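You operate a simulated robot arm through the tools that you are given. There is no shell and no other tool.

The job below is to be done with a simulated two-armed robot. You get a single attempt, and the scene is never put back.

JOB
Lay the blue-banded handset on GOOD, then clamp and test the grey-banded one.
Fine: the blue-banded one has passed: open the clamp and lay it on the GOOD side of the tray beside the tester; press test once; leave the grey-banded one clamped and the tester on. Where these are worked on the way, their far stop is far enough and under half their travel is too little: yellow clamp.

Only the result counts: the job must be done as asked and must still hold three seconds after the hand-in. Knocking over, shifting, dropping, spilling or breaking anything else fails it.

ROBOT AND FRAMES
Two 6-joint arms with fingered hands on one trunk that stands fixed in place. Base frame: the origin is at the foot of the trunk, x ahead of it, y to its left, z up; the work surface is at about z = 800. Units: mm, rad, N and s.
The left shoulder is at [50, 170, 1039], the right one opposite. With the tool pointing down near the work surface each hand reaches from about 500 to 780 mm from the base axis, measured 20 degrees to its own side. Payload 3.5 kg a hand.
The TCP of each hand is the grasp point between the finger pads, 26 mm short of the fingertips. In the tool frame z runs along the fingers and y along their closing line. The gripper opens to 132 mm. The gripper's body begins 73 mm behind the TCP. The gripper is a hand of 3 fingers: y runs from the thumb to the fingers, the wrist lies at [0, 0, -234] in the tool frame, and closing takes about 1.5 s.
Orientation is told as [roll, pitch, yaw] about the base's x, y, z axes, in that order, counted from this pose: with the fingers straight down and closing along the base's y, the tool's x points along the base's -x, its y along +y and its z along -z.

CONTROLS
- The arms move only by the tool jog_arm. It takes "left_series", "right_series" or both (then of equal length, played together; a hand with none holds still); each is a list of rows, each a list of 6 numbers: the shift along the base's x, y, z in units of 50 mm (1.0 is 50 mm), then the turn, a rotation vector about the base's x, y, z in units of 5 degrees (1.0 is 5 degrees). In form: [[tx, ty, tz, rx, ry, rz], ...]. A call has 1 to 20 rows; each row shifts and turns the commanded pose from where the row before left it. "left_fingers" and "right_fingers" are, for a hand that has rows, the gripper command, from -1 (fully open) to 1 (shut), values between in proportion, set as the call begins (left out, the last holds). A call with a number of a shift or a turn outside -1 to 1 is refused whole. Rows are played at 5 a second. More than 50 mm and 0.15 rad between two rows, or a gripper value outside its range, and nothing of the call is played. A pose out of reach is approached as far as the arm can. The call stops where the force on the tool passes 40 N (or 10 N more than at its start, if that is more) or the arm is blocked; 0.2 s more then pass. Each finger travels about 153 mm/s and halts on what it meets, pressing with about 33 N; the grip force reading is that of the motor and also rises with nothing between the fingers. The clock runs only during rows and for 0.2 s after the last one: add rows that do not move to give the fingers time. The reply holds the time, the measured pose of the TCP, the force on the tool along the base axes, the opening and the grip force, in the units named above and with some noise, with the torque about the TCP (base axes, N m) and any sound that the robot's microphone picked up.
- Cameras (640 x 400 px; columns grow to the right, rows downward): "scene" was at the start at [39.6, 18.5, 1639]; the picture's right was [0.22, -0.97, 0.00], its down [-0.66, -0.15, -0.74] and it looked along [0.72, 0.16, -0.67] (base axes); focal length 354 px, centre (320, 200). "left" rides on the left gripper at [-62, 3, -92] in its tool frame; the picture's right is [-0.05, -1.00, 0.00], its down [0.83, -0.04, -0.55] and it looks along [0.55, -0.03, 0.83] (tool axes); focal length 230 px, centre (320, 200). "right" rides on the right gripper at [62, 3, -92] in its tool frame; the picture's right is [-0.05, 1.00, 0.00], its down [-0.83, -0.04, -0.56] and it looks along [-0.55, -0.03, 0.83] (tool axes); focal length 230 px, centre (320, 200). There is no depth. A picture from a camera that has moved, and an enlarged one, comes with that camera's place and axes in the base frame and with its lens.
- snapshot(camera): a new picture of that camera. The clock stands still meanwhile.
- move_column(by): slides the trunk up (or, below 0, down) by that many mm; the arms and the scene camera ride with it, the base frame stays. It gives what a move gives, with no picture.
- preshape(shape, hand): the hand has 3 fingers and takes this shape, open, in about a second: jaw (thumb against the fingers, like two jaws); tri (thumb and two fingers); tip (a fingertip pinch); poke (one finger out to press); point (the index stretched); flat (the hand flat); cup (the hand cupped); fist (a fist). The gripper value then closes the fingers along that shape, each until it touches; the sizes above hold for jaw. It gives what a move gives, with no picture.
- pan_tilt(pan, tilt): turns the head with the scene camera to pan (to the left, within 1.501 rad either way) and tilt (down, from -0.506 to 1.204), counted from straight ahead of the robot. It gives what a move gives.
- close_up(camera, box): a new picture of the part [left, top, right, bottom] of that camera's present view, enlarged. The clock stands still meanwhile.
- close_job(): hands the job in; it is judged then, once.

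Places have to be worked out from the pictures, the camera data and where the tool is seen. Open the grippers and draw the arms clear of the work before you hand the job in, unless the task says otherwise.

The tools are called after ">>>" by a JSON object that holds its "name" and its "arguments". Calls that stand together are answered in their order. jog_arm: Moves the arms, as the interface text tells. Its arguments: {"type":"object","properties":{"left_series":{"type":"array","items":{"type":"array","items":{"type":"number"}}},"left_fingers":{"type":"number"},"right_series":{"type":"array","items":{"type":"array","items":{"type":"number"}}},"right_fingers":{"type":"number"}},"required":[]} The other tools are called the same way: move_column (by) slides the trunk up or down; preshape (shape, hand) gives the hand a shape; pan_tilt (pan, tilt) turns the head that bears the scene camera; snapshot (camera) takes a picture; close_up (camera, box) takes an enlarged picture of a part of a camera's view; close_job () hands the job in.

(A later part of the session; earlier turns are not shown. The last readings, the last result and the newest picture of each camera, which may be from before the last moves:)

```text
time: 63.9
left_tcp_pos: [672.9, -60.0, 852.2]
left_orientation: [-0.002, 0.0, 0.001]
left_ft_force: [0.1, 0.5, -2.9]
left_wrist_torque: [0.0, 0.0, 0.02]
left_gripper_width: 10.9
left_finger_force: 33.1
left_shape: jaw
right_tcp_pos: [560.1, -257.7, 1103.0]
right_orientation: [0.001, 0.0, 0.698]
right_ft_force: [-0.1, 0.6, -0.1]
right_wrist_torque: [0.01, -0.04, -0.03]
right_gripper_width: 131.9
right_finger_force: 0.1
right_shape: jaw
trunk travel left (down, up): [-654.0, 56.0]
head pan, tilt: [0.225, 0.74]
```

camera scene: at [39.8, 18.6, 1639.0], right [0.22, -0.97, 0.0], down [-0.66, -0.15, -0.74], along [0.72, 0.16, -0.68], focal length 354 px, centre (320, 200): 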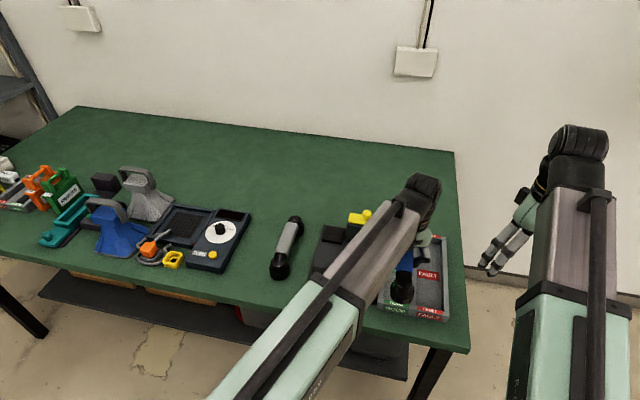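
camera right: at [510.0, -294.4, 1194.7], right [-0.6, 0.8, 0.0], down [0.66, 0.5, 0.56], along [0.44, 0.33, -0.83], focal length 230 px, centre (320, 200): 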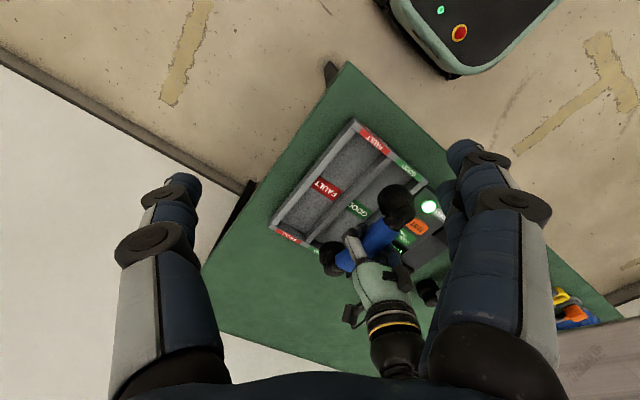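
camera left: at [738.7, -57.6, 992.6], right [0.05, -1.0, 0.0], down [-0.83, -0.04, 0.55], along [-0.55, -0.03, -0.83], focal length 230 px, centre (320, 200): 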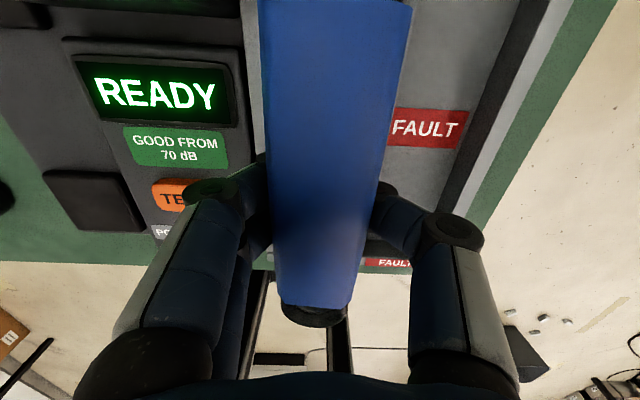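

No contact yet (weight still 2.9 N). I continue in 2.5 mm steps.

>>> {"name": "jog_arm", "arguments": {"left_series": [[0, 0, -0.05, 0, 0, 0], [0, 0, 0, 0, 0, 0]]}}

>>> {"name": "jog_arm", "arguments": {"left_series": [[0, 0, -0.05, 0, 0, 0], [0, 0, 0, 0, 0, 0]]}}

>>> {"name": "close_up", "arguments": {"camera": "scene", "box": [385, 235, 445, 320]}}

>>> {"name": "close_up", "arguments": {"camera": "right", "box": [295, 140, 425, 290]}}

```text
time: 64.5
left_tcp_pos: [671.2, -59.8, 850.3]
left_orientation: [0.001, -0.001, 0.0]
left_ft_force: [-0.3, -1.2, -1.7]
left_wrist_torque: [-0.02, 0.03, -0.01]
left_gripper_width: 10.6
left_finger_force: 33.6
left_shape: jaw
right_tcp_pos: [559.8, -258.6, 1102.4]
right_orientation: [0.0, -0.001, 0.697]
right_ft_force: [-0.5, -0.5, -0.6]
right_wrist_torque: [-0.01, 0.0, 0.02]
right_gripper_width: 131.9
right_finger_force: 0.0
right_shape: jaw
trunk travel left (down, up): [-654.0, 56.0]
head pan, tilt: [0.225, 0.74]
```

```text
time: 65.1
left_tcp_pos: [671.1, -59.5, 849.7]
left_orientation: [0.0, -0.001, 0.001]
left_ft_force: [-0.1, -0.6, 0.2]
left_wrist_torque: [0.01, -0.02, -0.01]
left_gripper_width: 11.0
left_finger_force: 32.6
left_shape: jaw
right_tcp_pos: [558.9, -255.8, 1102.3]
right_orientation: [-0.001, 0.0, 0.698]
right_ft_force: [0.2, -0.8, -0.1]
right_wrist_torque: [-0.02, 0.0, -0.03]
right_gripper_width: 132.1
right_finger_force: 0.2
right_shape: jaw
trunk travel left (down, up): [-654.0, 56.0]
head pan, tilt: [0.225, 0.74]
```

```text
4.71 times, centred on (415, 278) of scene
camera zoom: at [39.6, 18.3, 1639.0], right [0.22, -0.97, 0.0], down [-0.66, -0.15, -0.74], along [0.72, 0.16, -0.67], focal length 1668 px, centre (-127, -165)
```

zoom: 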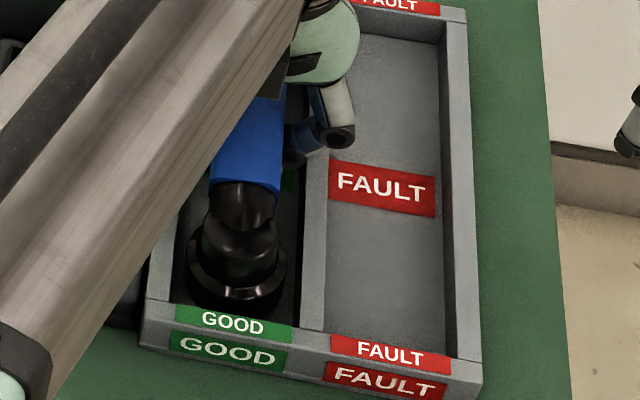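

```text
2.67 times, centred on (360, 215) of right
camera zoom: at [509.9, -294.4, 1194.7], right [-0.6, 0.8, 0.0], down [0.66, 0.5, 0.56], along [0.44, 0.33, -0.83], focal length 614 px, centre (213, 160)
```

zoom: 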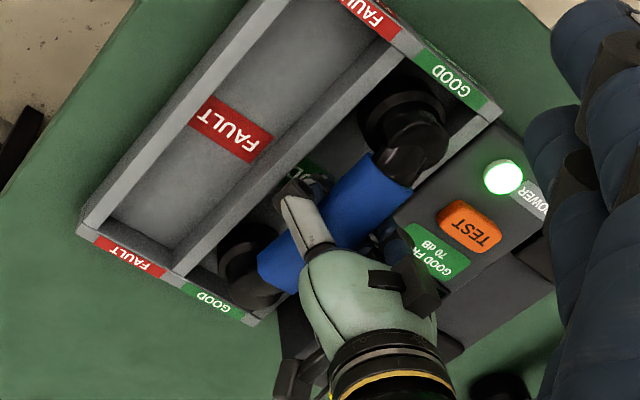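

The weight is off at TCP 849.5: the handset rests on the tray floor, inside GOOD. I raise 6 mm so the tips clear the rim, then open in small steps so it settles gently.

>>> {"name": "jog_arm", "arguments": {"left_series": [[0, -0.04, 0.06, 0, 0, 0], [0, 0, 0.06, 0, 0, 0], [0, 0, 0, 0, 0, 0]]}}

>>> {"name": "jog_arm", "arguments": {"left_series": [[0, 0, 0, 0, 0, 0], [0, 0, 0, 0, 0, 0]], "left_fingers": 0.7}}

>>> {"name": "jog_arm", "arguments": {"left_series": [[0, 0, 0, 0, 0, 0], [0, 0, 0, 0, 0, 0]], "left_fingers": 0.5}}

>>> {"name": "close_up", "arguments": {"camera": "right", "box": [295, 140, 425, 290]}}

>>> {"name": "snapshot", "arguments": {"camera": "left"}}

```text
time: 65.9
left_tcp_pos: [671.8, -61.1, 854.5]
left_orientation: [0.0, -0.001, 0.0]
left_ft_force: [0.0, 0.2, -1.3]
left_wrist_torque: [-0.01, 0.06, -0.03]
left_gripper_width: 10.8
left_finger_force: 33.0
left_shape: jaw
right_tcp_pos: [560.0, -257.2, 1102.9]
right_orientation: [-0.001, 0.0, 0.698]
right_ft_force: [-0.5, -0.7, 0.1]
right_wrist_torque: [0.01, 0.01, 0.01]
right_gripper_width: 131.7
right_finger_force: 0.0
right_shape: jaw
trunk travel left (down, up): [-654.0, 56.0]
head pan, tilt: [0.225, 0.74]
```

```text
time: 66.5
left_tcp_pos: [671.6, -62.3, 853.7]
left_orientation: [-0.001, -0.001, 0.0]
left_ft_force: [0.3, 0.4, -1.4]
left_wrist_torque: [-0.06, -0.01, -0.01]
left_gripper_width: 19.6
left_finger_force: 0.0
left_shape: jaw
right_tcp_pos: [558.8, -257.3, 1102.6]
right_orientation: [0.0, 0.0, 0.697]
right_ft_force: [-0.6, 0.1, -0.5]
right_wrist_torque: [0.01, -0.03, -0.01]
right_gripper_width: 131.9
right_finger_force: 0.1
right_shape: jaw
trunk travel left (down, up): [-654.0, 56.0]
head pan, tilt: [0.225, 0.74]
```

```text
time: 67.1
left_tcp_pos: [671.9, -62.1, 854.0]
left_orientation: [0.001, -0.001, 0.0]
left_ft_force: [-0.4, 0.4, -0.4]
left_wrist_torque: [0.01, 0.01, -0.01]
left_gripper_width: 32.5
left_finger_force: 0.2
left_shape: jaw
right_tcp_pos: [558.7, -257.3, 1103.5]
right_orientation: [-0.001, -0.002, 0.698]
right_ft_force: [-0.1, -0.5, 0.3]
right_wrist_torque: [0.01, -0.02, -0.01]
right_gripper_width: 131.9
right_finger_force: 0.0
right_shape: jaw
trunk travel left (down, up): [-654.0, 56.0]
head pan, tilt: [0.225, 0.74]
```

```text
2.67 times, centred on (360, 215) of right
camera zoom: at [509.9, -294.4, 1194.7], right [-0.6, 0.8, 0.0], down [0.66, 0.5, 0.56], along [0.44, 0.33, -0.83], focal length 614 px, centre (213, 160)
```

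zoom: 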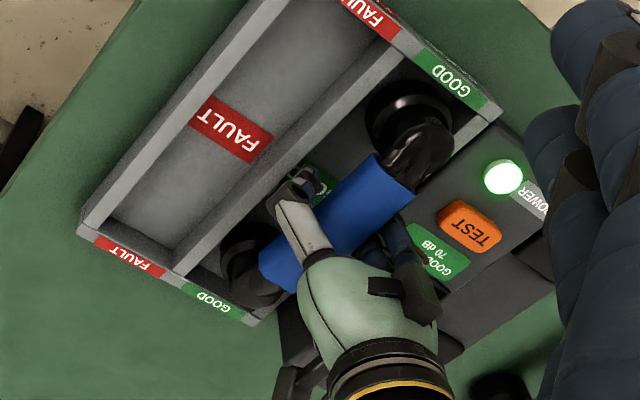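

```text
taken
camera left: at [733.6, -56.9, 946.8], right [0.05, -1.0, 0.0], down [-0.83, -0.04, 0.55], along [-0.55, -0.03, -0.83], focal length 230 px, centre (320, 200)
```

left: 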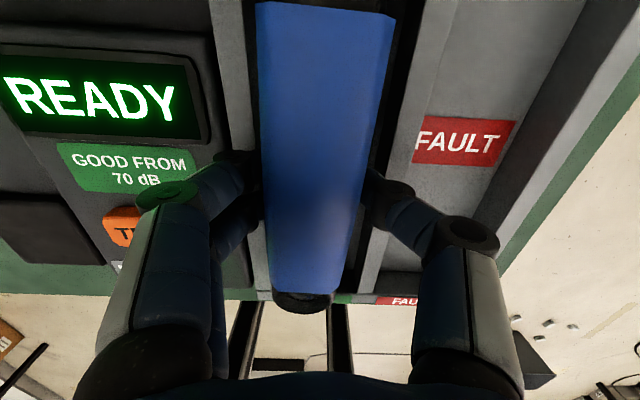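

The weight is now on the tray and the handset stays upright. I continue opening in small steps.

>>> {"name": "jog_arm", "arguments": {"left_series": [[0, 0, 0, 0, 0, 0], [0, 0, 0, 0, 0, 0]], "left_fingers": 0.38}}

>>> {"name": "jog_arm", "arguments": {"left_series": [[0, 0, 0, 0, 0, 0], [0, 0, 0, 0, 0, 0]], "left_fingers": 0.28}}

>>> {"name": "snapshot", "arguments": {"camera": "left"}}

>>> {"name": "close_up", "arguments": {"camera": "right", "box": [295, 140, 425, 290]}}

```text
time: 67.7
left_tcp_pos: [672.3, -62.0, 854.6]
left_orientation: [0.001, 0.001, -0.001]
left_ft_force: [0.7, -1.0, 1.0]
left_wrist_torque: [0.0, 0.02, 0.02]
left_gripper_width: 39.8
left_finger_force: 0.0
left_shape: jaw
right_tcp_pos: [558.9, -257.9, 1102.7]
right_orientation: [0.001, 0.0, 0.699]
right_ft_force: [0.4, 0.5, 0.5]
right_wrist_torque: [0.0, 0.02, -0.02]
right_gripper_width: 132.2
right_finger_force: 0.1
right_shape: jaw
trunk travel left (down, up): [-654.0, 56.0]
head pan, tilt: [0.225, 0.74]
```

```text
time: 68.3
left_tcp_pos: [672.7, -61.7, 855.5]
left_orientation: [0.001, -0.002, 0.002]
left_ft_force: [0.6, -0.3, 2.7]
left_wrist_torque: [-0.01, 0.0, 0.03]
left_gripper_width: 43.2
left_finger_force: 0.0
left_shape: jaw
right_tcp_pos: [559.0, -257.1, 1103.6]
right_orientation: [0.0, 0.001, 0.699]
right_ft_force: [-0.3, -0.7, 0.0]
right_wrist_torque: [-0.01, 0.0, -0.02]
right_gripper_width: 131.9
right_finger_force: 0.0
right_shape: jaw
trunk travel left (down, up): [-654.0, 56.0]
head pan, tilt: [0.225, 0.74]
```

```text
taken
camera left: at [733.5, -57.0, 947.1], right [0.05, -1.0, 0.0], down [-0.83, -0.04, 0.55], along [-0.55, -0.03, -0.83], focal length 230 px, centre (320, 200)
```

left: 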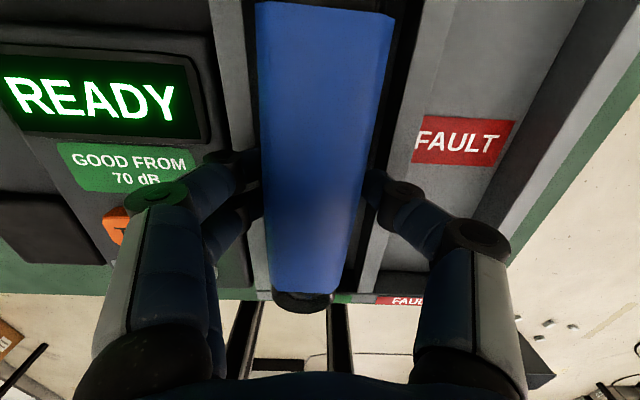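

```text
2.67 times, centred on (360, 215) of right
camera zoom: at [509.7, -294.5, 1194.8], right [-0.6, 0.8, 0.0], down [0.66, 0.5, 0.56], along [0.44, 0.33, -0.83], focal length 614 px, centre (213, 160)
```

zoom: 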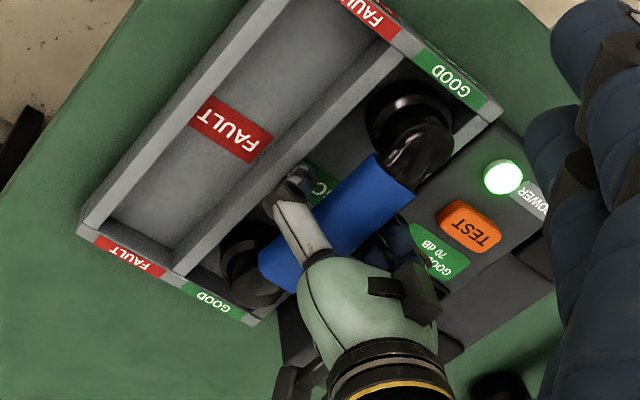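

The tips now touch the rim (width stuck at 43 mm, fz +2.7), already wider than the handle. I raise slowly out.

>>> {"name": "jog_arm", "arguments": {"left_series": [[0, 0, 0.06, 0, 0, 0], [0, 0, 0.06, 0, 0, 0], [0, 0, 0.06, 0, 0, 0], [0, 0, 0, 0, 0, 0]], "left_fingers": 0.34}}

>>> {"name": "snapshot", "arguments": {"camera": "left"}}

>>> {"name": "close_up", "arguments": {"camera": "right", "box": [295, 140, 425, 290]}}

```text
time: 69.3
left_tcp_pos: [671.1, -62.3, 862.6]
left_orientation: [-0.001, 0.001, -0.001]
left_ft_force: [-0.6, 0.8, 0.0]
left_wrist_torque: [0.02, 0.01, -0.02]
left_gripper_width: 43.1
left_finger_force: 0.0
left_shape: jaw
right_tcp_pos: [559.8, -257.8, 1102.4]
right_orientation: [0.0, 0.0, 0.697]
right_ft_force: [0.0, -0.2, 0.5]
right_wrist_torque: [0.04, -0.02, -0.04]
right_gripper_width: 132.1
right_finger_force: 0.1
right_shape: jaw
trunk travel left (down, up): [-654.0, 56.0]
head pan, tilt: [0.225, 0.74]
```

```text
taken
camera left: at [733.3, -57.1, 955.9], right [0.05, -1.0, 0.0], down [-0.83, -0.04, 0.55], along [-0.55, -0.03, -0.83], focal length 230 px, centre (320, 200)
```

left: 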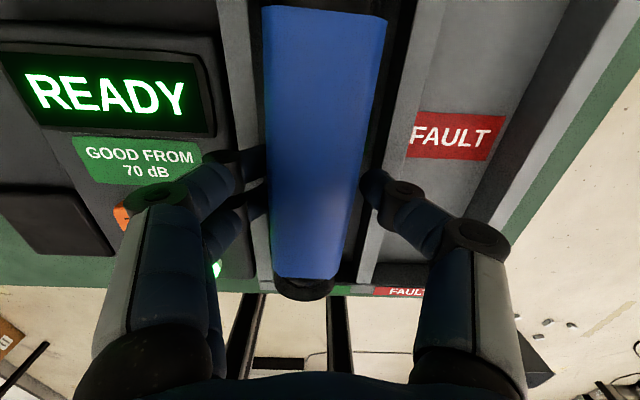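

```text
2.67 times, centred on (360, 215) of right
camera zoom: at [509.9, -294.4, 1194.7], right [-0.6, 0.8, 0.0], down [0.66, 0.5, 0.56], along [0.44, 0.33, -0.83], focal length 614 px, centre (213, 160)
```

zoom: 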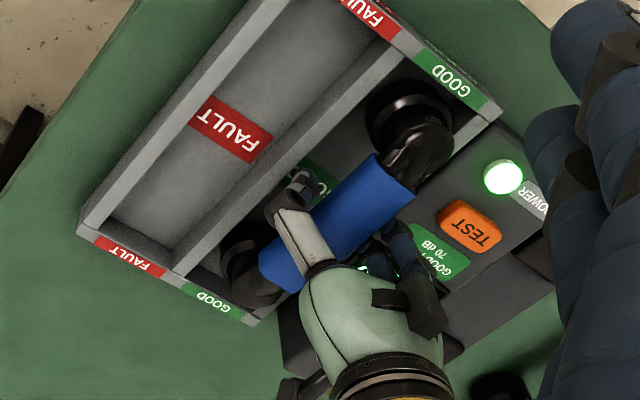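

The handset stays put in GOOD while the hand rises. Tips are above the rim now; I open wider and lift straight up.

>>> {"name": "jog_arm", "arguments": {"left_series": [[0, 0, 0.1, 0, 0, 0], [0, 0, 0.2, 0, 0, 0], [0, 0, 0.4, 0, 0, 0], [0, 0, 0.6, 0, 0, 0], [0, 0, 0.8, 0, 0, 0], [0, 0, 0.8, 0, 0, 0]], "left_fingers": 0.1}}

>>> {"name": "snapshot", "arguments": {"camera": "left"}}

>>> {"name": "close_up", "arguments": {"camera": "right", "box": [265, 110, 425, 290]}}

```text
time: 70.7
left_tcp_pos: [672.9, -62.5, 1010.4]
left_orientation: [0.0, 0.001, -0.001]
left_ft_force: [1.2, 0.7, -0.3]
left_wrist_torque: [-0.04, 0.01, 0.03]
left_gripper_width: 58.6
left_finger_force: 0.1
left_shape: jaw
right_tcp_pos: [558.6, -256.3, 1102.7]
right_orientation: [0.0, 0.0, 0.698]
right_ft_force: [-1.3, -0.7, 0.0]
right_wrist_torque: [-0.01, 0.0, -0.01]
right_gripper_width: 131.8
right_finger_force: 0.0
right_shape: jaw
trunk travel left (down, up): [-654.0, 56.0]
head pan, tilt: [0.225, 0.74]
```

```text
taken
camera left: at [734.1, -58.6, 1102.7], right [0.05, -1.0, 0.0], down [-0.83, -0.04, 0.55], along [-0.55, -0.03, -0.83], focal length 230 px, centre (320, 200)
```

left: 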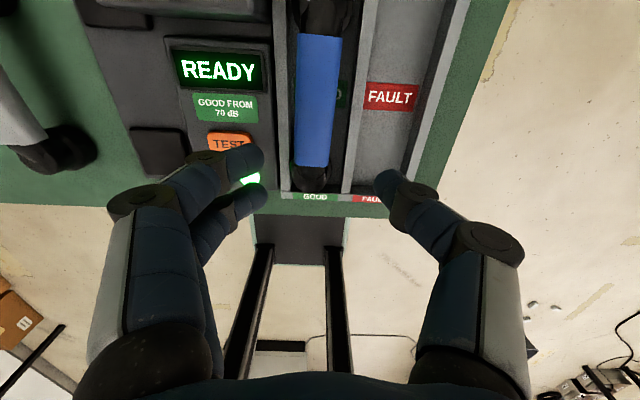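

```text
2.22 times, centred on (345, 200) of right
camera zoom: at [509.7, -294.4, 1194.7], right [-0.6, 0.8, 0.0], down [0.66, 0.5, 0.56], along [0.44, 0.33, -0.83], focal length 511 px, centre (264, 200)
```

zoom: 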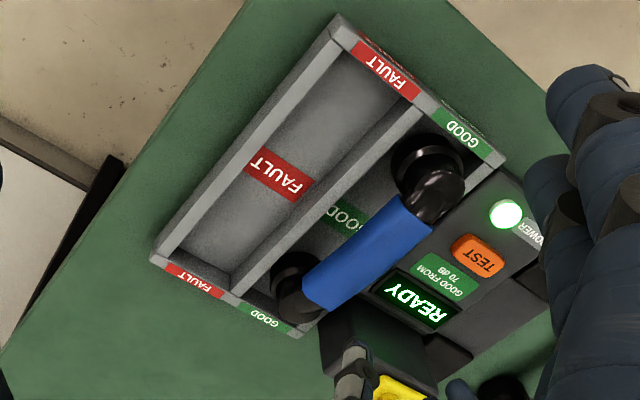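

The blue handset lies flat in GOOD. Next I move the left hand at height across to above the grey handset.

>>> {"name": "jog_arm", "arguments": {"left_series": [[0.01, 0.82, 0, 0, 0, 0], [0.01, 0.82, 0, 0, 0, 0], [0.01, 0.82, 0, 0, 0, 0], [0.01, 0.82, 0, 0, 0, 0], [0.01, 0.82, 0, 0, 0, 0], [0.01, 0.82, 0, 0, 0, 0], [0.01, 0.82, 0, 0, 0, 0], [0.01, 0.82, 0, 0, 0, 0], [0, 0, 0, 0, 0, 0]], "left_fingers": -0.03}}

>>> {"name": "snapshot", "arguments": {"camera": "left"}}

>>> {"name": "close_up", "arguments": {"camera": "left", "box": [260, 0, 480, 210]}}

>>> {"name": "snapshot", "arguments": {"camera": "scene"}}

```text
time: 72.7
left_tcp_pos: [673.9, 266.0, 1008.3]
left_orientation: [0.0, -0.002, 0.0]
left_ft_force: [-0.1, 0.1, -0.6]
left_wrist_torque: [0.01, 0.02, -0.02]
left_gripper_width: 67.6
left_finger_force: 0.1
left_shape: jaw
right_tcp_pos: [559.0, -257.3, 1101.3]
right_orientation: [0.0, 0.001, 0.698]
right_ft_force: [0.3, 0.1, 0.5]
right_wrist_torque: [-0.02, -0.03, -0.01]
right_gripper_width: 131.8
right_finger_force: 0.0
right_shape: jaw
trunk travel left (down, up): [-654.0, 56.0]
head pan, tilt: [0.225, 0.74]
```

```text
taken
camera left: at [735.8, 270.4, 1100.6], right [0.05, -1.0, 0.0], down [-0.83, -0.04, 0.55], along [-0.55, -0.03, -0.83], focal length 230 px, centre (320, 200)
```

left: 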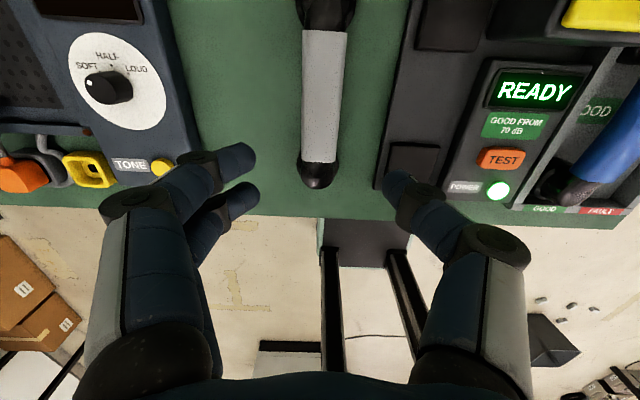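

```text
1.90 times, centred on (370, 105) of left
camera zoom: at [735.8, 270.4, 1100.6], right [0.05, -1.0, 0.0], down [-0.83, -0.04, 0.55], along [-0.55, -0.03, -0.83], focal length 438 px, centre (225, 381)
```

zoom: 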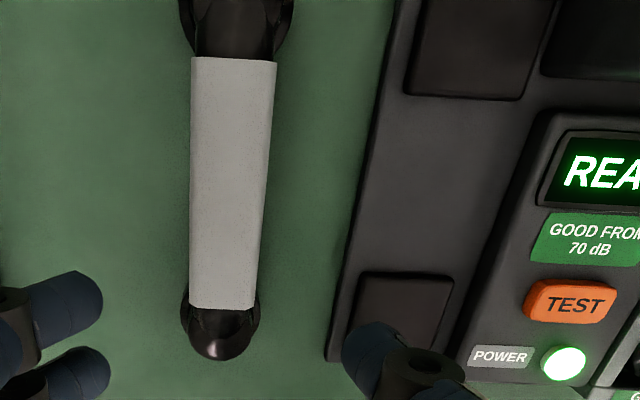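

```text
taken
camera scene: at [39.6, 18.1, 1639.0], right [0.22, -0.97, 0.0], down [-0.66, -0.15, -0.74], along [0.72, 0.16, -0.67], focal length 354 px, centre (320, 200)
```

scene: 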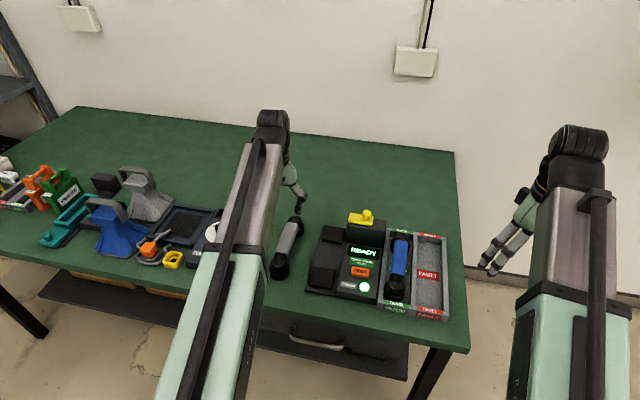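

The grey handset's handle centre is at about (686.4, 266.8), aligned with x. I centre the hand at x≈677.5 and lower to TCP z≈850 first, checking centring.

>>> {"name": "jog_arm", "arguments": {"left_series": [[0.07, 0.01, -0.8, 0, 0, 0], [0, 0, -0.8, 0, 0, 0], [0, 0, -0.7, 0, 0, 0], [0, 0, -0.4, 0, 0, 0], [0, 0, -0.3, 0, 0, 0], [0, 0, -0.16, 0, 0, 0], [0, 0, 0, 0, 0, 0]]}}

>>> {"name": "snapshot", "arguments": {"camera": "left"}}

```text
time: 74.3
left_tcp_pos: [679.5, 266.2, 849.7]
left_orientation: [-0.001, 0.0, 0.0]
left_ft_force: [0.2, 0.4, -0.6]
left_wrist_torque: [0.02, -0.01, 0.0]
left_gripper_width: 67.3
left_finger_force: 0.0
left_shape: jaw
right_tcp_pos: [560.5, -257.8, 1103.2]
right_orientation: [0.0, 0.001, 0.698]
right_ft_force: [0.7, 0.2, -1.0]
right_wrist_torque: [0.01, 0.0, 0.01]
right_gripper_width: 132.1
right_finger_force: 0.1
right_shape: jaw
trunk travel left (down, up): [-654.0, 56.0]
head pan, tilt: [0.225, 0.74]
```

```text
taken
camera left: at [741.0, 270.7, 941.7], right [0.05, -1.0, 0.0], down [-0.83, -0.04, 0.55], along [-0.55, -0.03, -0.83], focal length 230 px, centre (320, 200)
```

left: 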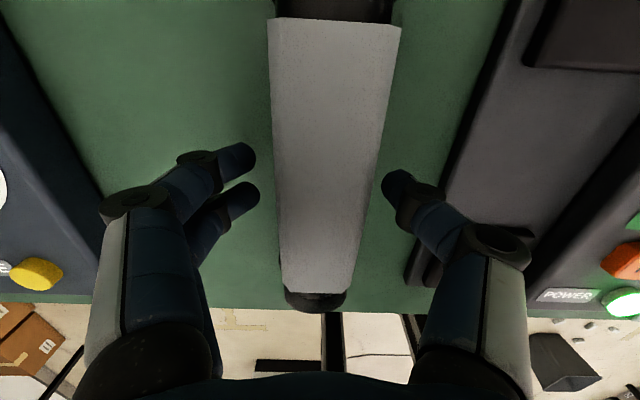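

Centred. I lower the last 5 mm and close around the handle.

>>> {"name": "jog_arm", "arguments": {"left_series": [[0, -0.01, -0.1, 0, 0, 0], [0, 0, 0, 0, 0, 0]]}}

>>> {"name": "jog_arm", "arguments": {"left_series": [[0, 0, 0, 0, 0, 0], [0, 0, 0, 0, 0, 0], [0, 0, 0, 0, 0, 0], [0, 0, 0, 0, 0, 0], [0, 0, 0, 0, 0, 0], [0, 0, 0, 0, 0, 0]], "left_fingers": 1}}

>>> {"name": "snapshot", "arguments": {"camera": "left"}}

```text
time: 74.9
left_tcp_pos: [679.5, 265.4, 845.3]
left_orientation: [0.0, -0.002, -0.001]
left_ft_force: [0.2, -0.2, -0.7]
left_wrist_torque: [0.01, 0.03, 0.02]
left_gripper_width: 67.5
left_finger_force: 0.1
left_shape: jaw
right_tcp_pos: [560.6, -257.8, 1103.3]
right_orientation: [0.0, 0.001, 0.7]
right_ft_force: [0.4, -0.2, 0.3]
right_wrist_torque: [-0.01, 0.01, -0.03]
right_gripper_width: 131.9
right_finger_force: 0.2
right_shape: jaw
trunk travel left (down, up): [-654.0, 56.0]
head pan, tilt: [0.225, 0.74]
```

```text
time: 76.3
left_tcp_pos: [680.3, 265.7, 844.2]
left_orientation: [0.0, -0.001, 0.0]
left_ft_force: [0.3, -0.3, -2.6]
left_wrist_torque: [-0.03, 0.03, -0.01]
left_gripper_width: 11.7
left_finger_force: 33.1
left_shape: jaw
right_tcp_pos: [558.7, -257.5, 1102.5]
right_orientation: [0.001, 0.001, 0.7]
right_ft_force: [0.2, -0.4, 0.0]
right_wrist_torque: [0.02, 0.0, 0.0]
right_gripper_width: 131.8
right_finger_force: 0.1
right_shape: jaw
trunk travel left (down, up): [-654.0, 56.0]
head pan, tilt: [0.225, 0.74]
```

```text
taken
camera left: at [741.1, 270.6, 936.8], right [0.05, -1.0, 0.0], down [-0.83, -0.04, 0.56], along [-0.55, -0.03, -0.83], focal length 230 px, centre (320, 200)
```

left: 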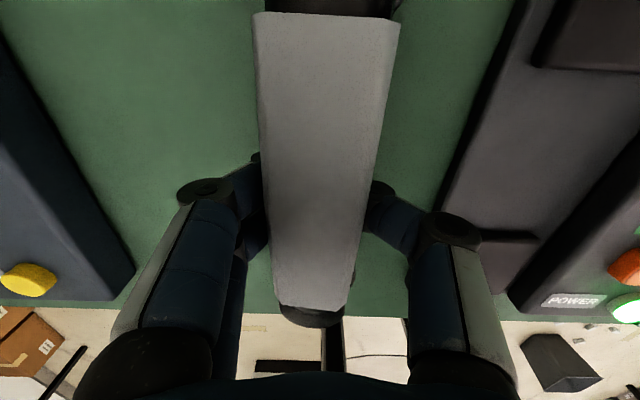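

Same good grip on the grey handset. I lift it and check that it hangs level.

>>> {"name": "jog_arm", "arguments": {"left_series": [[0, 0, 0.15, 0, 0, 0], [0, 0, 0.2, 0, 0, 0], [0, 0, 0.35, 0, 0, 0], [0, 0, 0.5, 0, 0, 0], [0, 0, 0, 0, 0, 0]]}}

>>> {"name": "snapshot", "arguments": {"camera": "left"}}

>>> {"name": "close_up", "arguments": {"camera": "scene", "box": [240, 180, 380, 320]}}

```text
time: 77.5
left_tcp_pos: [678.7, 265.5, 905.5]
left_orientation: [0.0, -0.001, -0.001]
left_ft_force: [0.4, 0.2, -2.8]
left_wrist_torque: [0.0, 0.04, -0.02]
left_gripper_width: 12.0
left_finger_force: 32.6
left_shape: jaw
right_tcp_pos: [559.2, -257.4, 1103.7]
right_orientation: [0.0, -0.001, 0.698]
right_ft_force: [1.2, 0.5, -0.4]
right_wrist_torque: [0.0, -0.04, 0.01]
right_gripper_width: 132.0
right_finger_force: 0.0
right_shape: jaw
trunk travel left (down, up): [-654.0, 56.0]
head pan, tilt: [0.225, 0.74]
```

```text
taken
camera left: at [740.1, 270.3, 997.7], right [0.05, -1.0, 0.0], down [-0.83, -0.04, 0.56], along [-0.55, -0.03, -0.83], focal length 230 px, centre (320, 200)
```

left: 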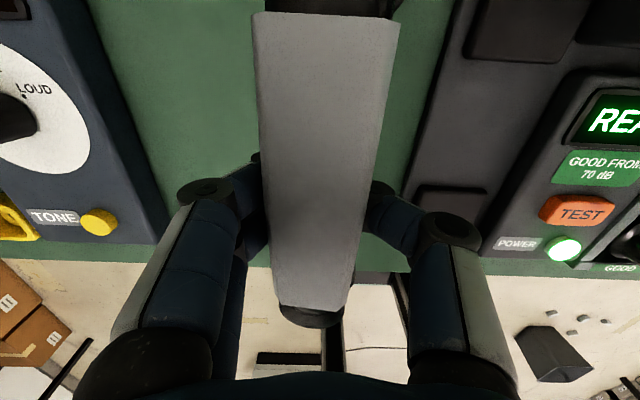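

```text
2.86 times, centred on (310, 250) of scene
camera zoom: at [40.0, 18.6, 1639.0], right [0.22, -0.97, 0.0], down [-0.66, -0.15, -0.74], along [0.72, 0.16, -0.68], focal length 1013 px, centre (349, 57)
```

zoom: 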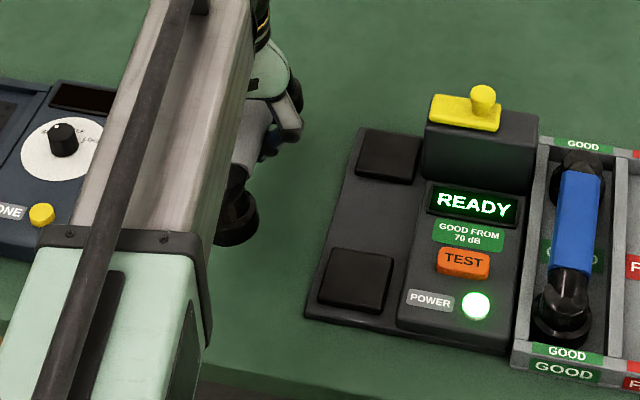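

Level. The pads are at (604.7, 141) and (768, 141). I move the handset 125 mm to -y above the cradle and compare the disc with the pad in the scene view.

>>> {"name": "jog_arm", "arguments": {"left_series": [[0, -0.5, 0, 0, 0, 0], [0, -0.5, 0, 0, 0, 0], [0, -0.5, 0, 0, 0, 0], [0, -0.5, 0, 0, 0, 0], [0, -0.48, 0, 0, 0, 0], [0, 0, -0.2, 0, 0, 0], [0, 0, -0.2, 0, 0, 0], [0, 0, 0, 0, 0, 0]]}}

>>> {"name": "close_up", "arguments": {"camera": "scene", "box": [290, 220, 370, 300]}}

>>> {"name": "close_up", "arguments": {"camera": "right", "box": [330, 150, 490, 330]}}

>>> {"name": "snapshot", "arguments": {"camera": "left"}}

```text
time: 79.3
left_tcp_pos: [679.2, 142.6, 884.9]
left_orientation: [0.0, 0.001, 0.001]
left_ft_force: [-0.8, 0.1, -2.6]
left_wrist_torque: [0.03, 0.01, 0.01]
left_gripper_width: 11.8
left_finger_force: 33.2
left_shape: jaw
right_tcp_pos: [557.8, -257.5, 1102.0]
right_orientation: [-0.001, 0.0, 0.698]
right_ft_force: [0.3, -0.1, -0.8]
right_wrist_torque: [0.0, 0.02, 0.01]
right_gripper_width: 131.9
right_finger_force: 0.0
right_shape: jaw
trunk travel left (down, up): [-654.0, 56.0]
head pan, tilt: [0.225, 0.74]
```

```text
5.00 times, centred on (330, 260) of scene
camera zoom: at [39.8, 18.5, 1639.0], right [0.22, -0.97, 0.0], down [-0.66, -0.15, -0.74], along [0.72, 0.16, -0.68], focal length 1772 px, centre (270, -100)
```

zoom: 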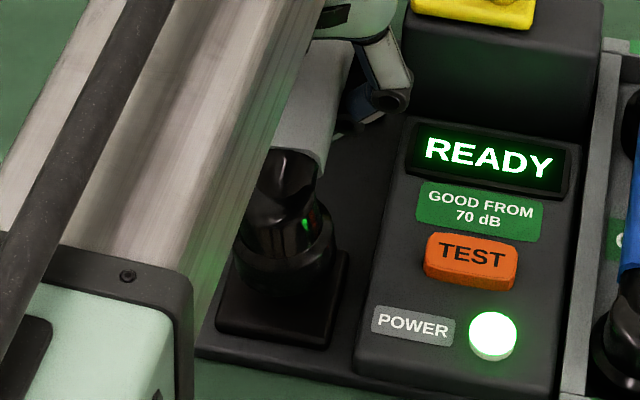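

```text
2.22 times, centred on (410, 240) of right
camera zoom: at [510.0, -294.3, 1194.6], right [-0.6, 0.8, 0.0], down [0.66, 0.5, 0.56], along [0.44, 0.33, -0.83], focal length 511 px, centre (120, 111)
```

zoom: 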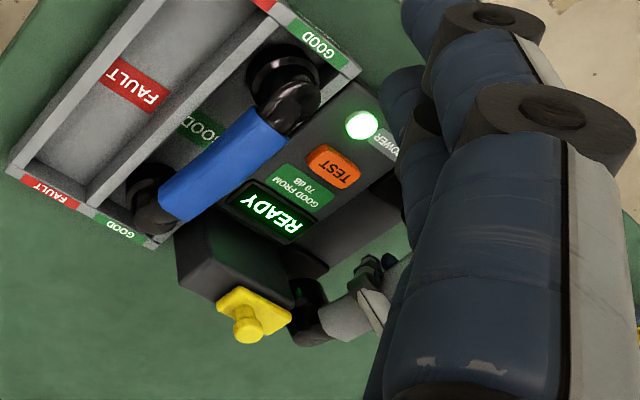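

```text
taken
camera left: at [740.9, 147.2, 976.7], right [0.05, -1.0, 0.0], down [-0.83, -0.04, 0.55], along [-0.55, -0.03, -0.83], focal length 230 px, centre (320, 200)
```

left: 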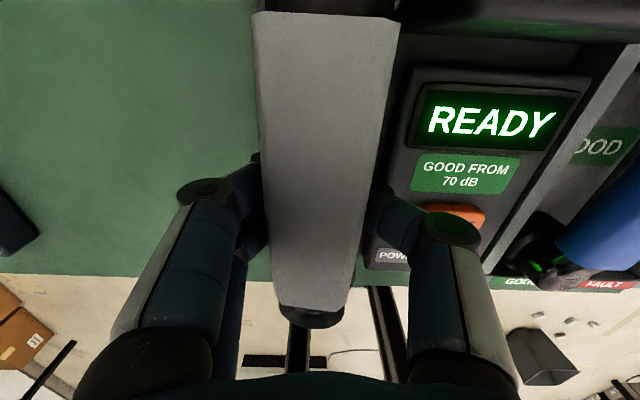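

The near disc is at y≈143 versus the pad's 141. I shift 2 mm to -y and lower slowly onto the pads.

>>> {"name": "jog_arm", "arguments": {"left_series": [[-0.02, -0.04, -0.14, 0, 0, 0], [0, 0, -0.14, 0, 0, 0], [0, 0, -0.06, 0, 0, 0], [0, 0, 0, 0, 0, 0]]}}

>>> {"name": "jog_arm", "arguments": {"left_series": [[0, 0, -0.05, 0, 0, 0], [0, 0, 0, 0, 0, 0]]}}

>>> {"name": "close_up", "arguments": {"camera": "scene", "box": [290, 220, 370, 300]}}

```text
time: 80.3
left_tcp_pos: [678.7, 140.6, 869.0]
left_orientation: [0.0, 0.0, 0.001]
left_ft_force: [0.5, 0.3, -2.2]
left_wrist_torque: [-0.01, 0.02, -0.03]
left_gripper_width: 12.0
left_finger_force: 33.2
left_shape: jaw
right_tcp_pos: [559.9, -257.9, 1102.3]
right_orientation: [0.0, 0.0, 0.698]
right_ft_force: [1.0, -0.5, 0.2]
right_wrist_torque: [0.0, 0.01, 0.01]
right_gripper_width: 131.9
right_finger_force: 0.1
right_shape: jaw
trunk travel left (down, up): [-654.0, 56.0]
head pan, tilt: [0.225, 0.74]
```

```text
time: 80.9
left_tcp_pos: [678.8, 141.2, 865.8]
left_orientation: [0.0, -0.002, 0.0]
left_ft_force: [0.0, 0.1, -2.3]
left_wrist_torque: [0.03, -0.02, 0.01]
left_gripper_width: 11.9
left_finger_force: 32.9
left_shape: jaw
right_tcp_pos: [558.9, -257.0, 1103.3]
right_orientation: [-0.002, 0.0, 0.696]
right_ft_force: [-0.8, 0.0, -0.6]
right_wrist_torque: [-0.01, 0.03, -0.02]
right_gripper_width: 132.0
right_finger_force: 0.0
right_shape: jaw
trunk travel left (down, up): [-654.0, 56.0]
head pan, tilt: [0.225, 0.74]
```

```text
5.00 times, centred on (330, 260) of scene
camera zoom: at [39.8, 18.5, 1639.0], right [0.22, -0.97, 0.0], down [-0.66, -0.15, -0.74], along [0.72, 0.16, -0.68], focal length 1772 px, centre (270, -100)
```

zoom: 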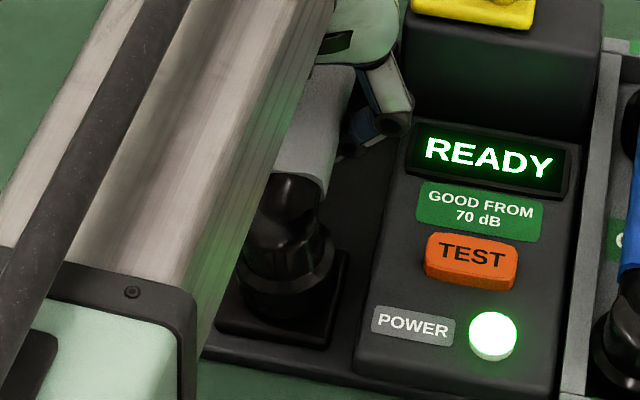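

The disc is about 4 mm too far in x relative to the pad. I shift 3 mm back and continue down in small steps until the weight comes off.

>>> {"name": "jog_arm", "arguments": {"left_series": [[-0.06, 0, 0, 0, 0, 0], [0, 0, -0.05, 0, 0, 0], [0, 0, 0, 0, 0, 0]]}}

>>> {"name": "jog_arm", "arguments": {"left_series": [[0, 0, -0.04, 0, 0, 0], [0, 0, 0, 0, 0, 0]]}}

>>> {"name": "jog_arm", "arguments": {"left_series": [[0, 0, -0.04, 0, 0, 0], [0, 0, 0, 0, 0, 0]]}}

```text
time: 81.7
left_tcp_pos: [674.2, 141.2, 864.7]
left_orientation: [0.001, -0.001, -0.001]
left_ft_force: [1.1, -2.6, 7.1]
left_wrist_torque: [0.09, 0.0, 0.01]
left_gripper_width: 12.3
left_finger_force: 32.9
left_shape: jaw
right_tcp_pos: [559.0, -258.5, 1103.3]
right_orientation: [-0.002, 0.001, 0.698]
right_ft_force: [0.0, 0.8, 0.2]
right_wrist_torque: [0.03, 0.0, -0.02]
right_gripper_width: 132.3
right_finger_force: 0.1
right_shape: jaw
trunk travel left (down, up): [-654.0, 56.0]
head pan, tilt: [0.225, 0.74]
```

```text
time: 82.3
left_tcp_pos: [675.0, 141.5, 862.5]
left_orientation: [0.0, 0.0, -0.001]
left_ft_force: [-0.5, -3.5, 6.6]
left_wrist_torque: [0.1, 0.02, 0.02]
left_gripper_width: 12.2
left_finger_force: 33.6
left_shape: jaw
right_tcp_pos: [558.0, -257.6, 1101.5]
right_orientation: [0.0, 0.001, 0.698]
right_ft_force: [-0.6, 0.1, 0.1]
right_wrist_torque: [-0.01, 0.01, 0.0]
right_gripper_width: 131.8
right_finger_force: 0.1
right_shape: jaw
trunk travel left (down, up): [-654.0, 56.0]
head pan, tilt: [0.225, 0.74]
```

```text
time: 82.9
left_tcp_pos: [675.4, 141.2, 860.0]
left_orientation: [0.0, 0.0, 0.003]
left_ft_force: [-0.9, -2.3, 6.7]
left_wrist_torque: [0.04, 0.01, -0.02]
left_gripper_width: 11.8
left_finger_force: 33.3
left_shape: jaw
right_tcp_pos: [559.7, -258.5, 1103.0]
right_orientation: [-0.001, 0.0, 0.697]
right_ft_force: [-0.5, 0.5, 0.5]
right_wrist_torque: [-0.03, -0.01, 0.0]
right_gripper_width: 131.9
right_finger_force: 0.1
right_shape: jaw
trunk travel left (down, up): [-654.0, 56.0]
head pan, tilt: [0.225, 0.74]
```

Contact was met at about 864 (fz about 7 N). I check that the handset sits properly before going further.

>>> {"name": "close_up", "arguments": {"camera": "scene", "box": [290, 220, 370, 300]}}

>>> {"name": "snapshot", "arguments": {"camera": "left"}}

>>> {"name": "close_up", "arguments": {"camera": "right", "box": [330, 180, 450, 300]}}

```text
5.00 times, centred on (330, 260) of scene
camera zoom: at [38.7, 18.1, 1639.1], right [0.22, -0.97, 0.0], down [-0.66, -0.15, -0.74], along [0.72, 0.16, -0.67], focal length 1772 px, centre (270, -100)
```

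zoom: 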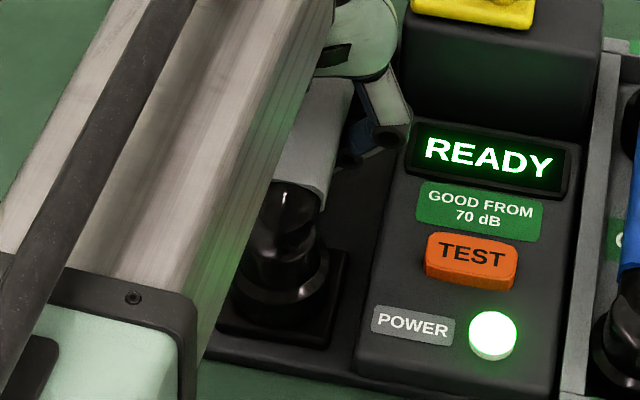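

```text
taken
camera left: at [736.9, 145.4, 952.0], right [0.05, -1.0, 0.0], down [-0.83, -0.04, 0.55], along [-0.55, -0.03, -0.83], focal length 230 px, centre (320, 200)
```

left: 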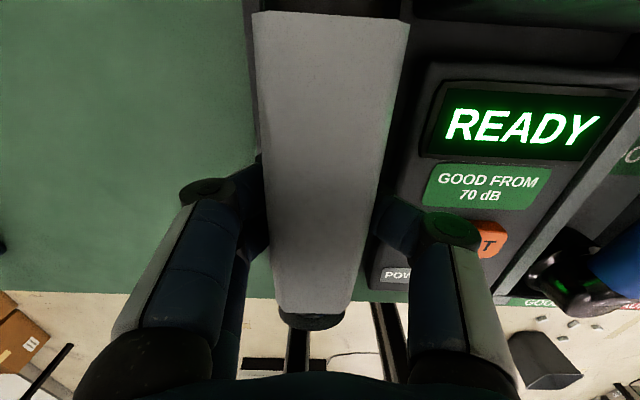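

```text
3.33 times, centred on (390, 240) of right
camera zoom: at [509.3, -294.6, 1195.0], right [-0.6, 0.8, 0.0], down [0.66, 0.5, 0.56], along [0.44, 0.33, -0.83], focal length 767 px, centre (87, 67)
```

zoom: 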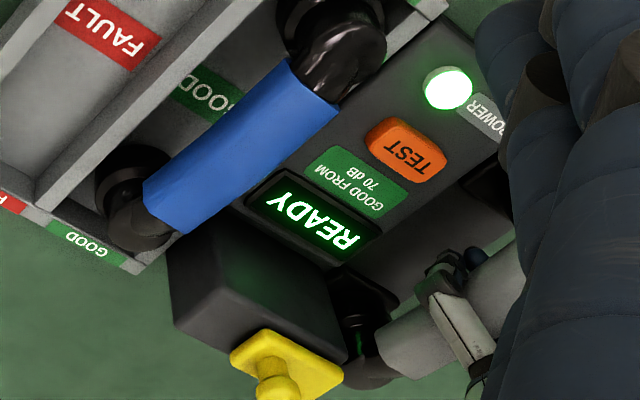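

The disc rests on the pad. To compare with how the blue one originally sat, I take the same scene enlargement as at the start.

>>> {"name": "close_up", "arguments": {"camera": "scene", "box": [296, 240, 392, 300]}}

```text
6.67 times, centred on (344, 270) of scene
camera zoom: at [38.7, 18.1, 1639.1], right [0.22, -0.97, 0.0], down [-0.66, -0.15, -0.74], along [0.72, 0.16, -0.67], focal length 2363 px, centre (160, -267)
```

zoom: 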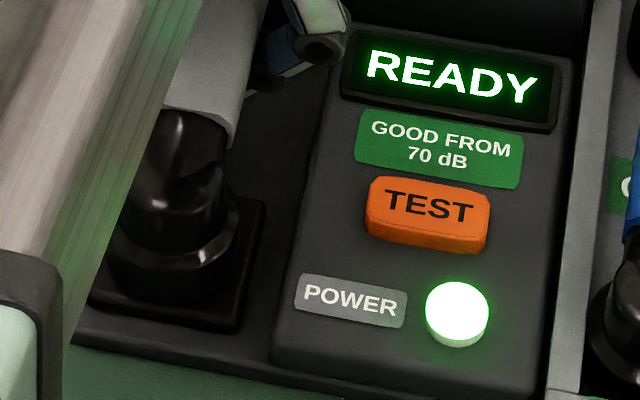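

The grey one sits about 3 mm to +y and 2.5 mm short in x compared with the original, and the lateral force hints at the same. I unload slightly, correct by (+2.5, -2.5) mm and set it down again.

>>> {"name": "jog_arm", "arguments": {"left_series": [[0, 0, 0.1, 0, 0, 0], [0.05, -0.05, 0.04, 0, 0, 0], [0, 0, 0, 0, 0, 0]]}}

>>> {"name": "close_up", "arguments": {"camera": "scene", "box": [296, 240, 392, 300]}}

>>> {"name": "jog_arm", "arguments": {"left_series": [[0, 0, -0.05, 0, 0, 0], [0, 0, 0, 0, 0, 0]]}}

```text
time: 83.7
left_tcp_pos: [679.0, 138.1, 865.4]
left_orientation: [0.0, 0.0, 0.001]
left_ft_force: [0.2, 0.3, -3.0]
left_wrist_torque: [-0.02, 0.03, 0.01]
left_gripper_width: 12.3
left_finger_force: 33.2
left_shape: jaw
right_tcp_pos: [559.3, -257.9, 1102.7]
right_orientation: [-0.001, 0.0, 0.697]
right_ft_force: [0.5, 0.6, 0.1]
right_wrist_torque: [0.02, -0.02, 0.05]
right_gripper_width: 131.9
right_finger_force: 0.1
right_shape: jaw
trunk travel left (down, up): [-654.0, 56.0]
head pan, tilt: [0.225, 0.74]
```

```text
6.67 times, centred on (344, 270) of scene
camera zoom: at [39.8, 18.5, 1639.0], right [0.22, -0.97, 0.0], down [-0.66, -0.15, -0.74], along [0.72, 0.16, -0.67], focal length 2363 px, centre (160, -267)
```

zoom: 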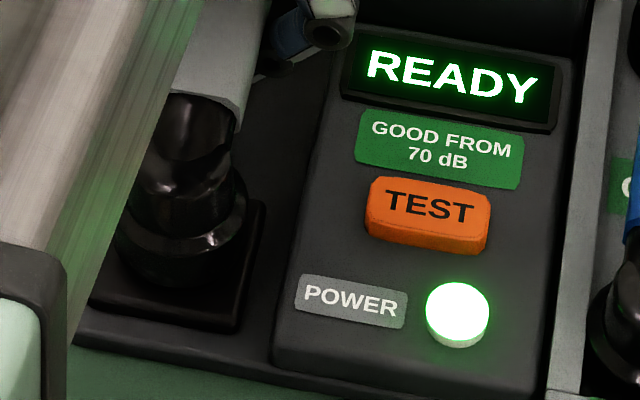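

```text
time: 84.3
left_tcp_pos: [679.2, 137.4, 863.6]
left_orientation: [0.0, 0.001, 0.0]
left_ft_force: [-0.9, -0.3, -2.1]
left_wrist_torque: [0.05, -0.01, -0.02]
left_gripper_width: 12.0
left_finger_force: 32.9
left_shape: jaw
right_tcp_pos: [559.9, -257.2, 1103.2]
right_orientation: [0.001, -0.001, 0.698]
right_ft_force: [-0.9, -0.5, 0.5]
right_wrist_torque: [0.02, -0.03, 0.02]
right_gripper_width: 131.8
right_finger_force: 0.1
right_shape: jaw
trunk travel left (down, up): [-654.0, 56.0]
head pan, tilt: [0.225, 0.74]
```

Now free of lateral force. I lower in 2 mm steps again.

>>> {"name": "jog_arm", "arguments": {"left_series": [[0, 0, -0.04, 0, 0, 0], [0, 0, 0, 0, 0, 0]]}}

>>> {"name": "jog_arm", "arguments": {"left_series": [[0, 0, -0.03, 0, 0, 0], [0, 0, 0, 0, 0, 0]]}}

>>> {"name": "close_up", "arguments": {"camera": "scene", "box": [296, 240, 392, 300]}}

```text
time: 84.9
left_tcp_pos: [679.1, 138.3, 860.9]
left_orientation: [0.001, -0.001, 0.0]
left_ft_force: [0.1, 0.0, -2.1]
left_wrist_torque: [-0.02, 0.03, -0.01]
left_gripper_width: 12.2
left_finger_force: 33.0
left_shape: jaw
right_tcp_pos: [559.8, -257.1, 1103.2]
right_orientation: [0.0, 0.0, 0.697]
right_ft_force: [-0.2, 0.2, 0.8]
right_wrist_torque: [0.01, -0.01, 0.01]
right_gripper_width: 131.5
right_finger_force: 0.0
right_shape: jaw
trunk travel left (down, up): [-654.0, 56.0]
head pan, tilt: [0.225, 0.74]
```

```text
time: 85.5
left_tcp_pos: [679.0, 139.0, 860.9]
left_orientation: [0.0, 0.001, 0.0]
left_ft_force: [-0.4, -0.4, -1.5]
left_wrist_torque: [0.02, 0.01, 0.02]
left_gripper_width: 12.1
left_finger_force: 32.9
left_shape: jaw
right_tcp_pos: [559.3, -257.9, 1102.9]
right_orientation: [0.0, 0.001, 0.698]
right_ft_force: [0.6, 0.5, -0.2]
right_wrist_torque: [0.0, 0.01, -0.03]
right_gripper_width: 131.7
right_finger_force: 0.0
right_shape: jaw
trunk travel left (down, up): [-654.0, 56.0]
head pan, tilt: [0.225, 0.74]
```

```text
6.67 times, centred on (344, 270) of scene
camera zoom: at [39.8, 18.4, 1639.0], right [0.22, -0.97, 0.0], down [-0.66, -0.15, -0.74], along [0.72, 0.16, -0.67], focal length 2363 px, centre (160, -267)
```

zoom: 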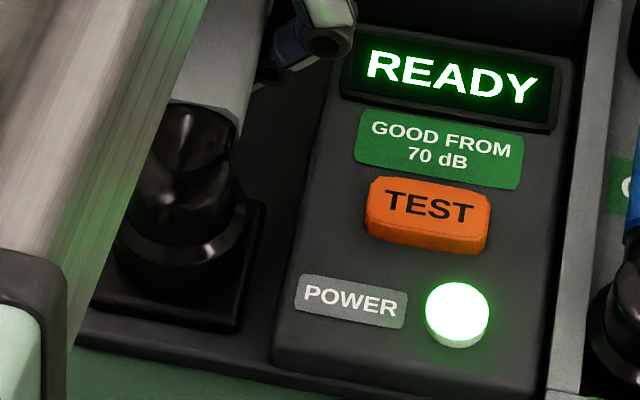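

The weight is still on the hand, so the disc is sinking into its seat. I continue in small steps.

>>> {"name": "jog_arm", "arguments": {"left_series": [[0, 0, -0.03, 0, 0, 0], [0, 0, 0, 0, 0, 0]]}}

>>> {"name": "jog_arm", "arguments": {"left_series": [[0, 0, -0.03, 0, 0, 0], [0, 0, 0, 0, 0, 0]]}}

>>> {"name": "close_up", "arguments": {"camera": "scene", "box": [296, 240, 392, 300]}}

>>> {"name": "snapshot", "arguments": {"camera": "left"}}

```text
time: 86.1
left_tcp_pos: [678.8, 137.6, 859.3]
left_orientation: [-0.001, -0.001, 0.002]
left_ft_force: [3.0, 0.8, 8.9]
left_wrist_torque: [0.0, 0.01, 0.0]
left_gripper_width: 12.2
left_finger_force: 33.5
left_shape: jaw
right_tcp_pos: [558.6, -257.3, 1103.7]
right_orientation: [-0.002, -0.001, 0.698]
right_ft_force: [0.1, 0.6, 0.0]
right_wrist_torque: [0.03, 0.04, -0.01]
right_gripper_width: 131.8
right_finger_force: 0.0
right_shape: jaw
trunk travel left (down, up): [-654.0, 56.0]
head pan, tilt: [0.225, 0.74]
```

```text
time: 86.7
left_tcp_pos: [677.4, 137.0, 856.6]
left_orientation: [0.0, 0.002, 0.001]
left_ft_force: [-0.5, 1.6, -2.7]
left_wrist_torque: [0.05, 0.07, 0.02]
left_gripper_width: 10.3
left_finger_force: 33.2
left_shape: jaw
right_tcp_pos: [558.8, -257.6, 1103.5]
right_orientation: [0.0, 0.001, 0.698]
right_ft_force: [0.5, -0.2, 0.3]
right_wrist_torque: [0.0, 0.01, 0.02]
right_gripper_width: 131.8
right_finger_force: 0.1
right_shape: jaw
trunk travel left (down, up): [-654.0, 56.0]
head pan, tilt: [0.225, 0.74]
```

```text
6.67 times, centred on (344, 270) of scene
camera zoom: at [39.4, 18.3, 1638.9], right [0.22, -0.97, 0.0], down [-0.66, -0.15, -0.74], along [0.72, 0.16, -0.67], focal length 2363 px, centre (160, -267)
```

zoom: 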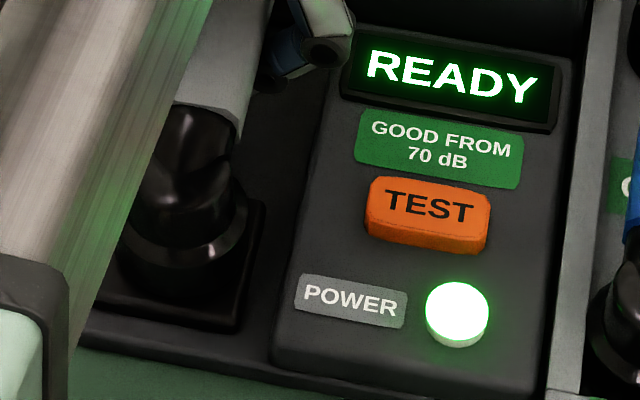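

```text
taken
camera left: at [739.6, 142.2, 948.0], right [0.05, -1.0, 0.0], down [-0.83, -0.04, 0.56], along [-0.56, -0.03, -0.83], focal length 230 px, centre (320, 200)
```

left: 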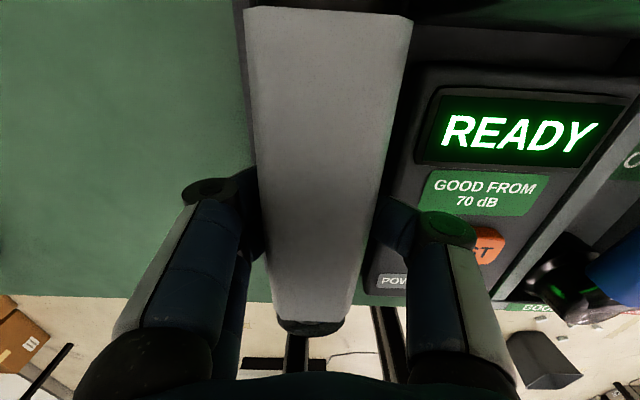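

The handset shifted in the grip when it met the seat. I look at the far earpiece and its pad from the right camera.

>>> {"name": "close_up", "arguments": {"camera": "right", "box": [350, 200, 450, 290]}}

>>> {"name": "snapshot", "arguments": {"camera": "right"}}

>>> {"name": "close_up", "arguments": {"camera": "scene", "box": [280, 180, 400, 310]}}

```text
4.44 times, centred on (400, 245) of right
camera zoom: at [509.7, -294.5, 1194.6], right [-0.6, 0.8, 0.0], down [0.66, 0.5, 0.56], along [0.44, 0.33, -0.83], focal length 1022 px, centre (-36, 0)
```

zoom: 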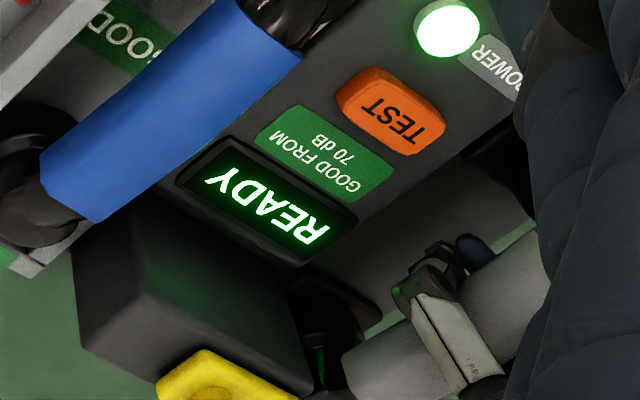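

```text
taken
camera right: at [509.7, -294.5, 1194.6], right [-0.6, 0.8, 0.0], down [0.66, 0.5, 0.56], along [0.44, 0.33, -0.83], focal length 230 px, centre (320, 200)
```

right: 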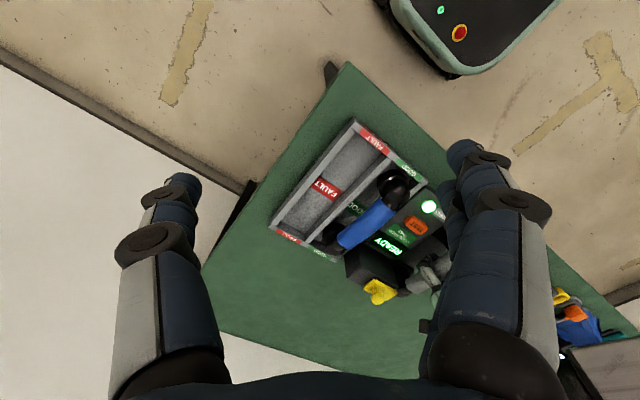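

```text
3.08 times, centred on (340, 245) of scene
camera zoom: at [39.4, 18.3, 1638.9], right [0.22, -0.97, 0.0], down [-0.66, -0.15, -0.74], along [0.72, 0.16, -0.67], focal length 1090 px, centre (258, 62)
```

zoom: 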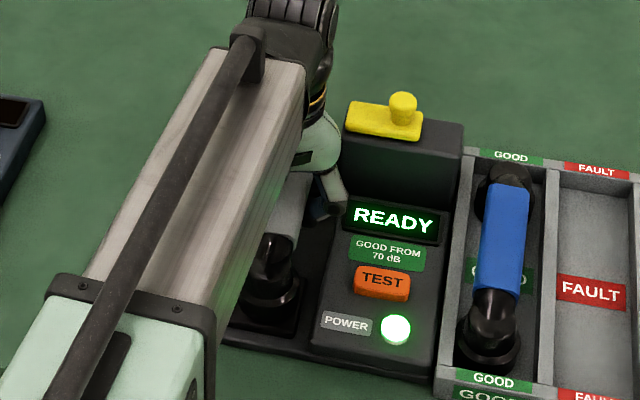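

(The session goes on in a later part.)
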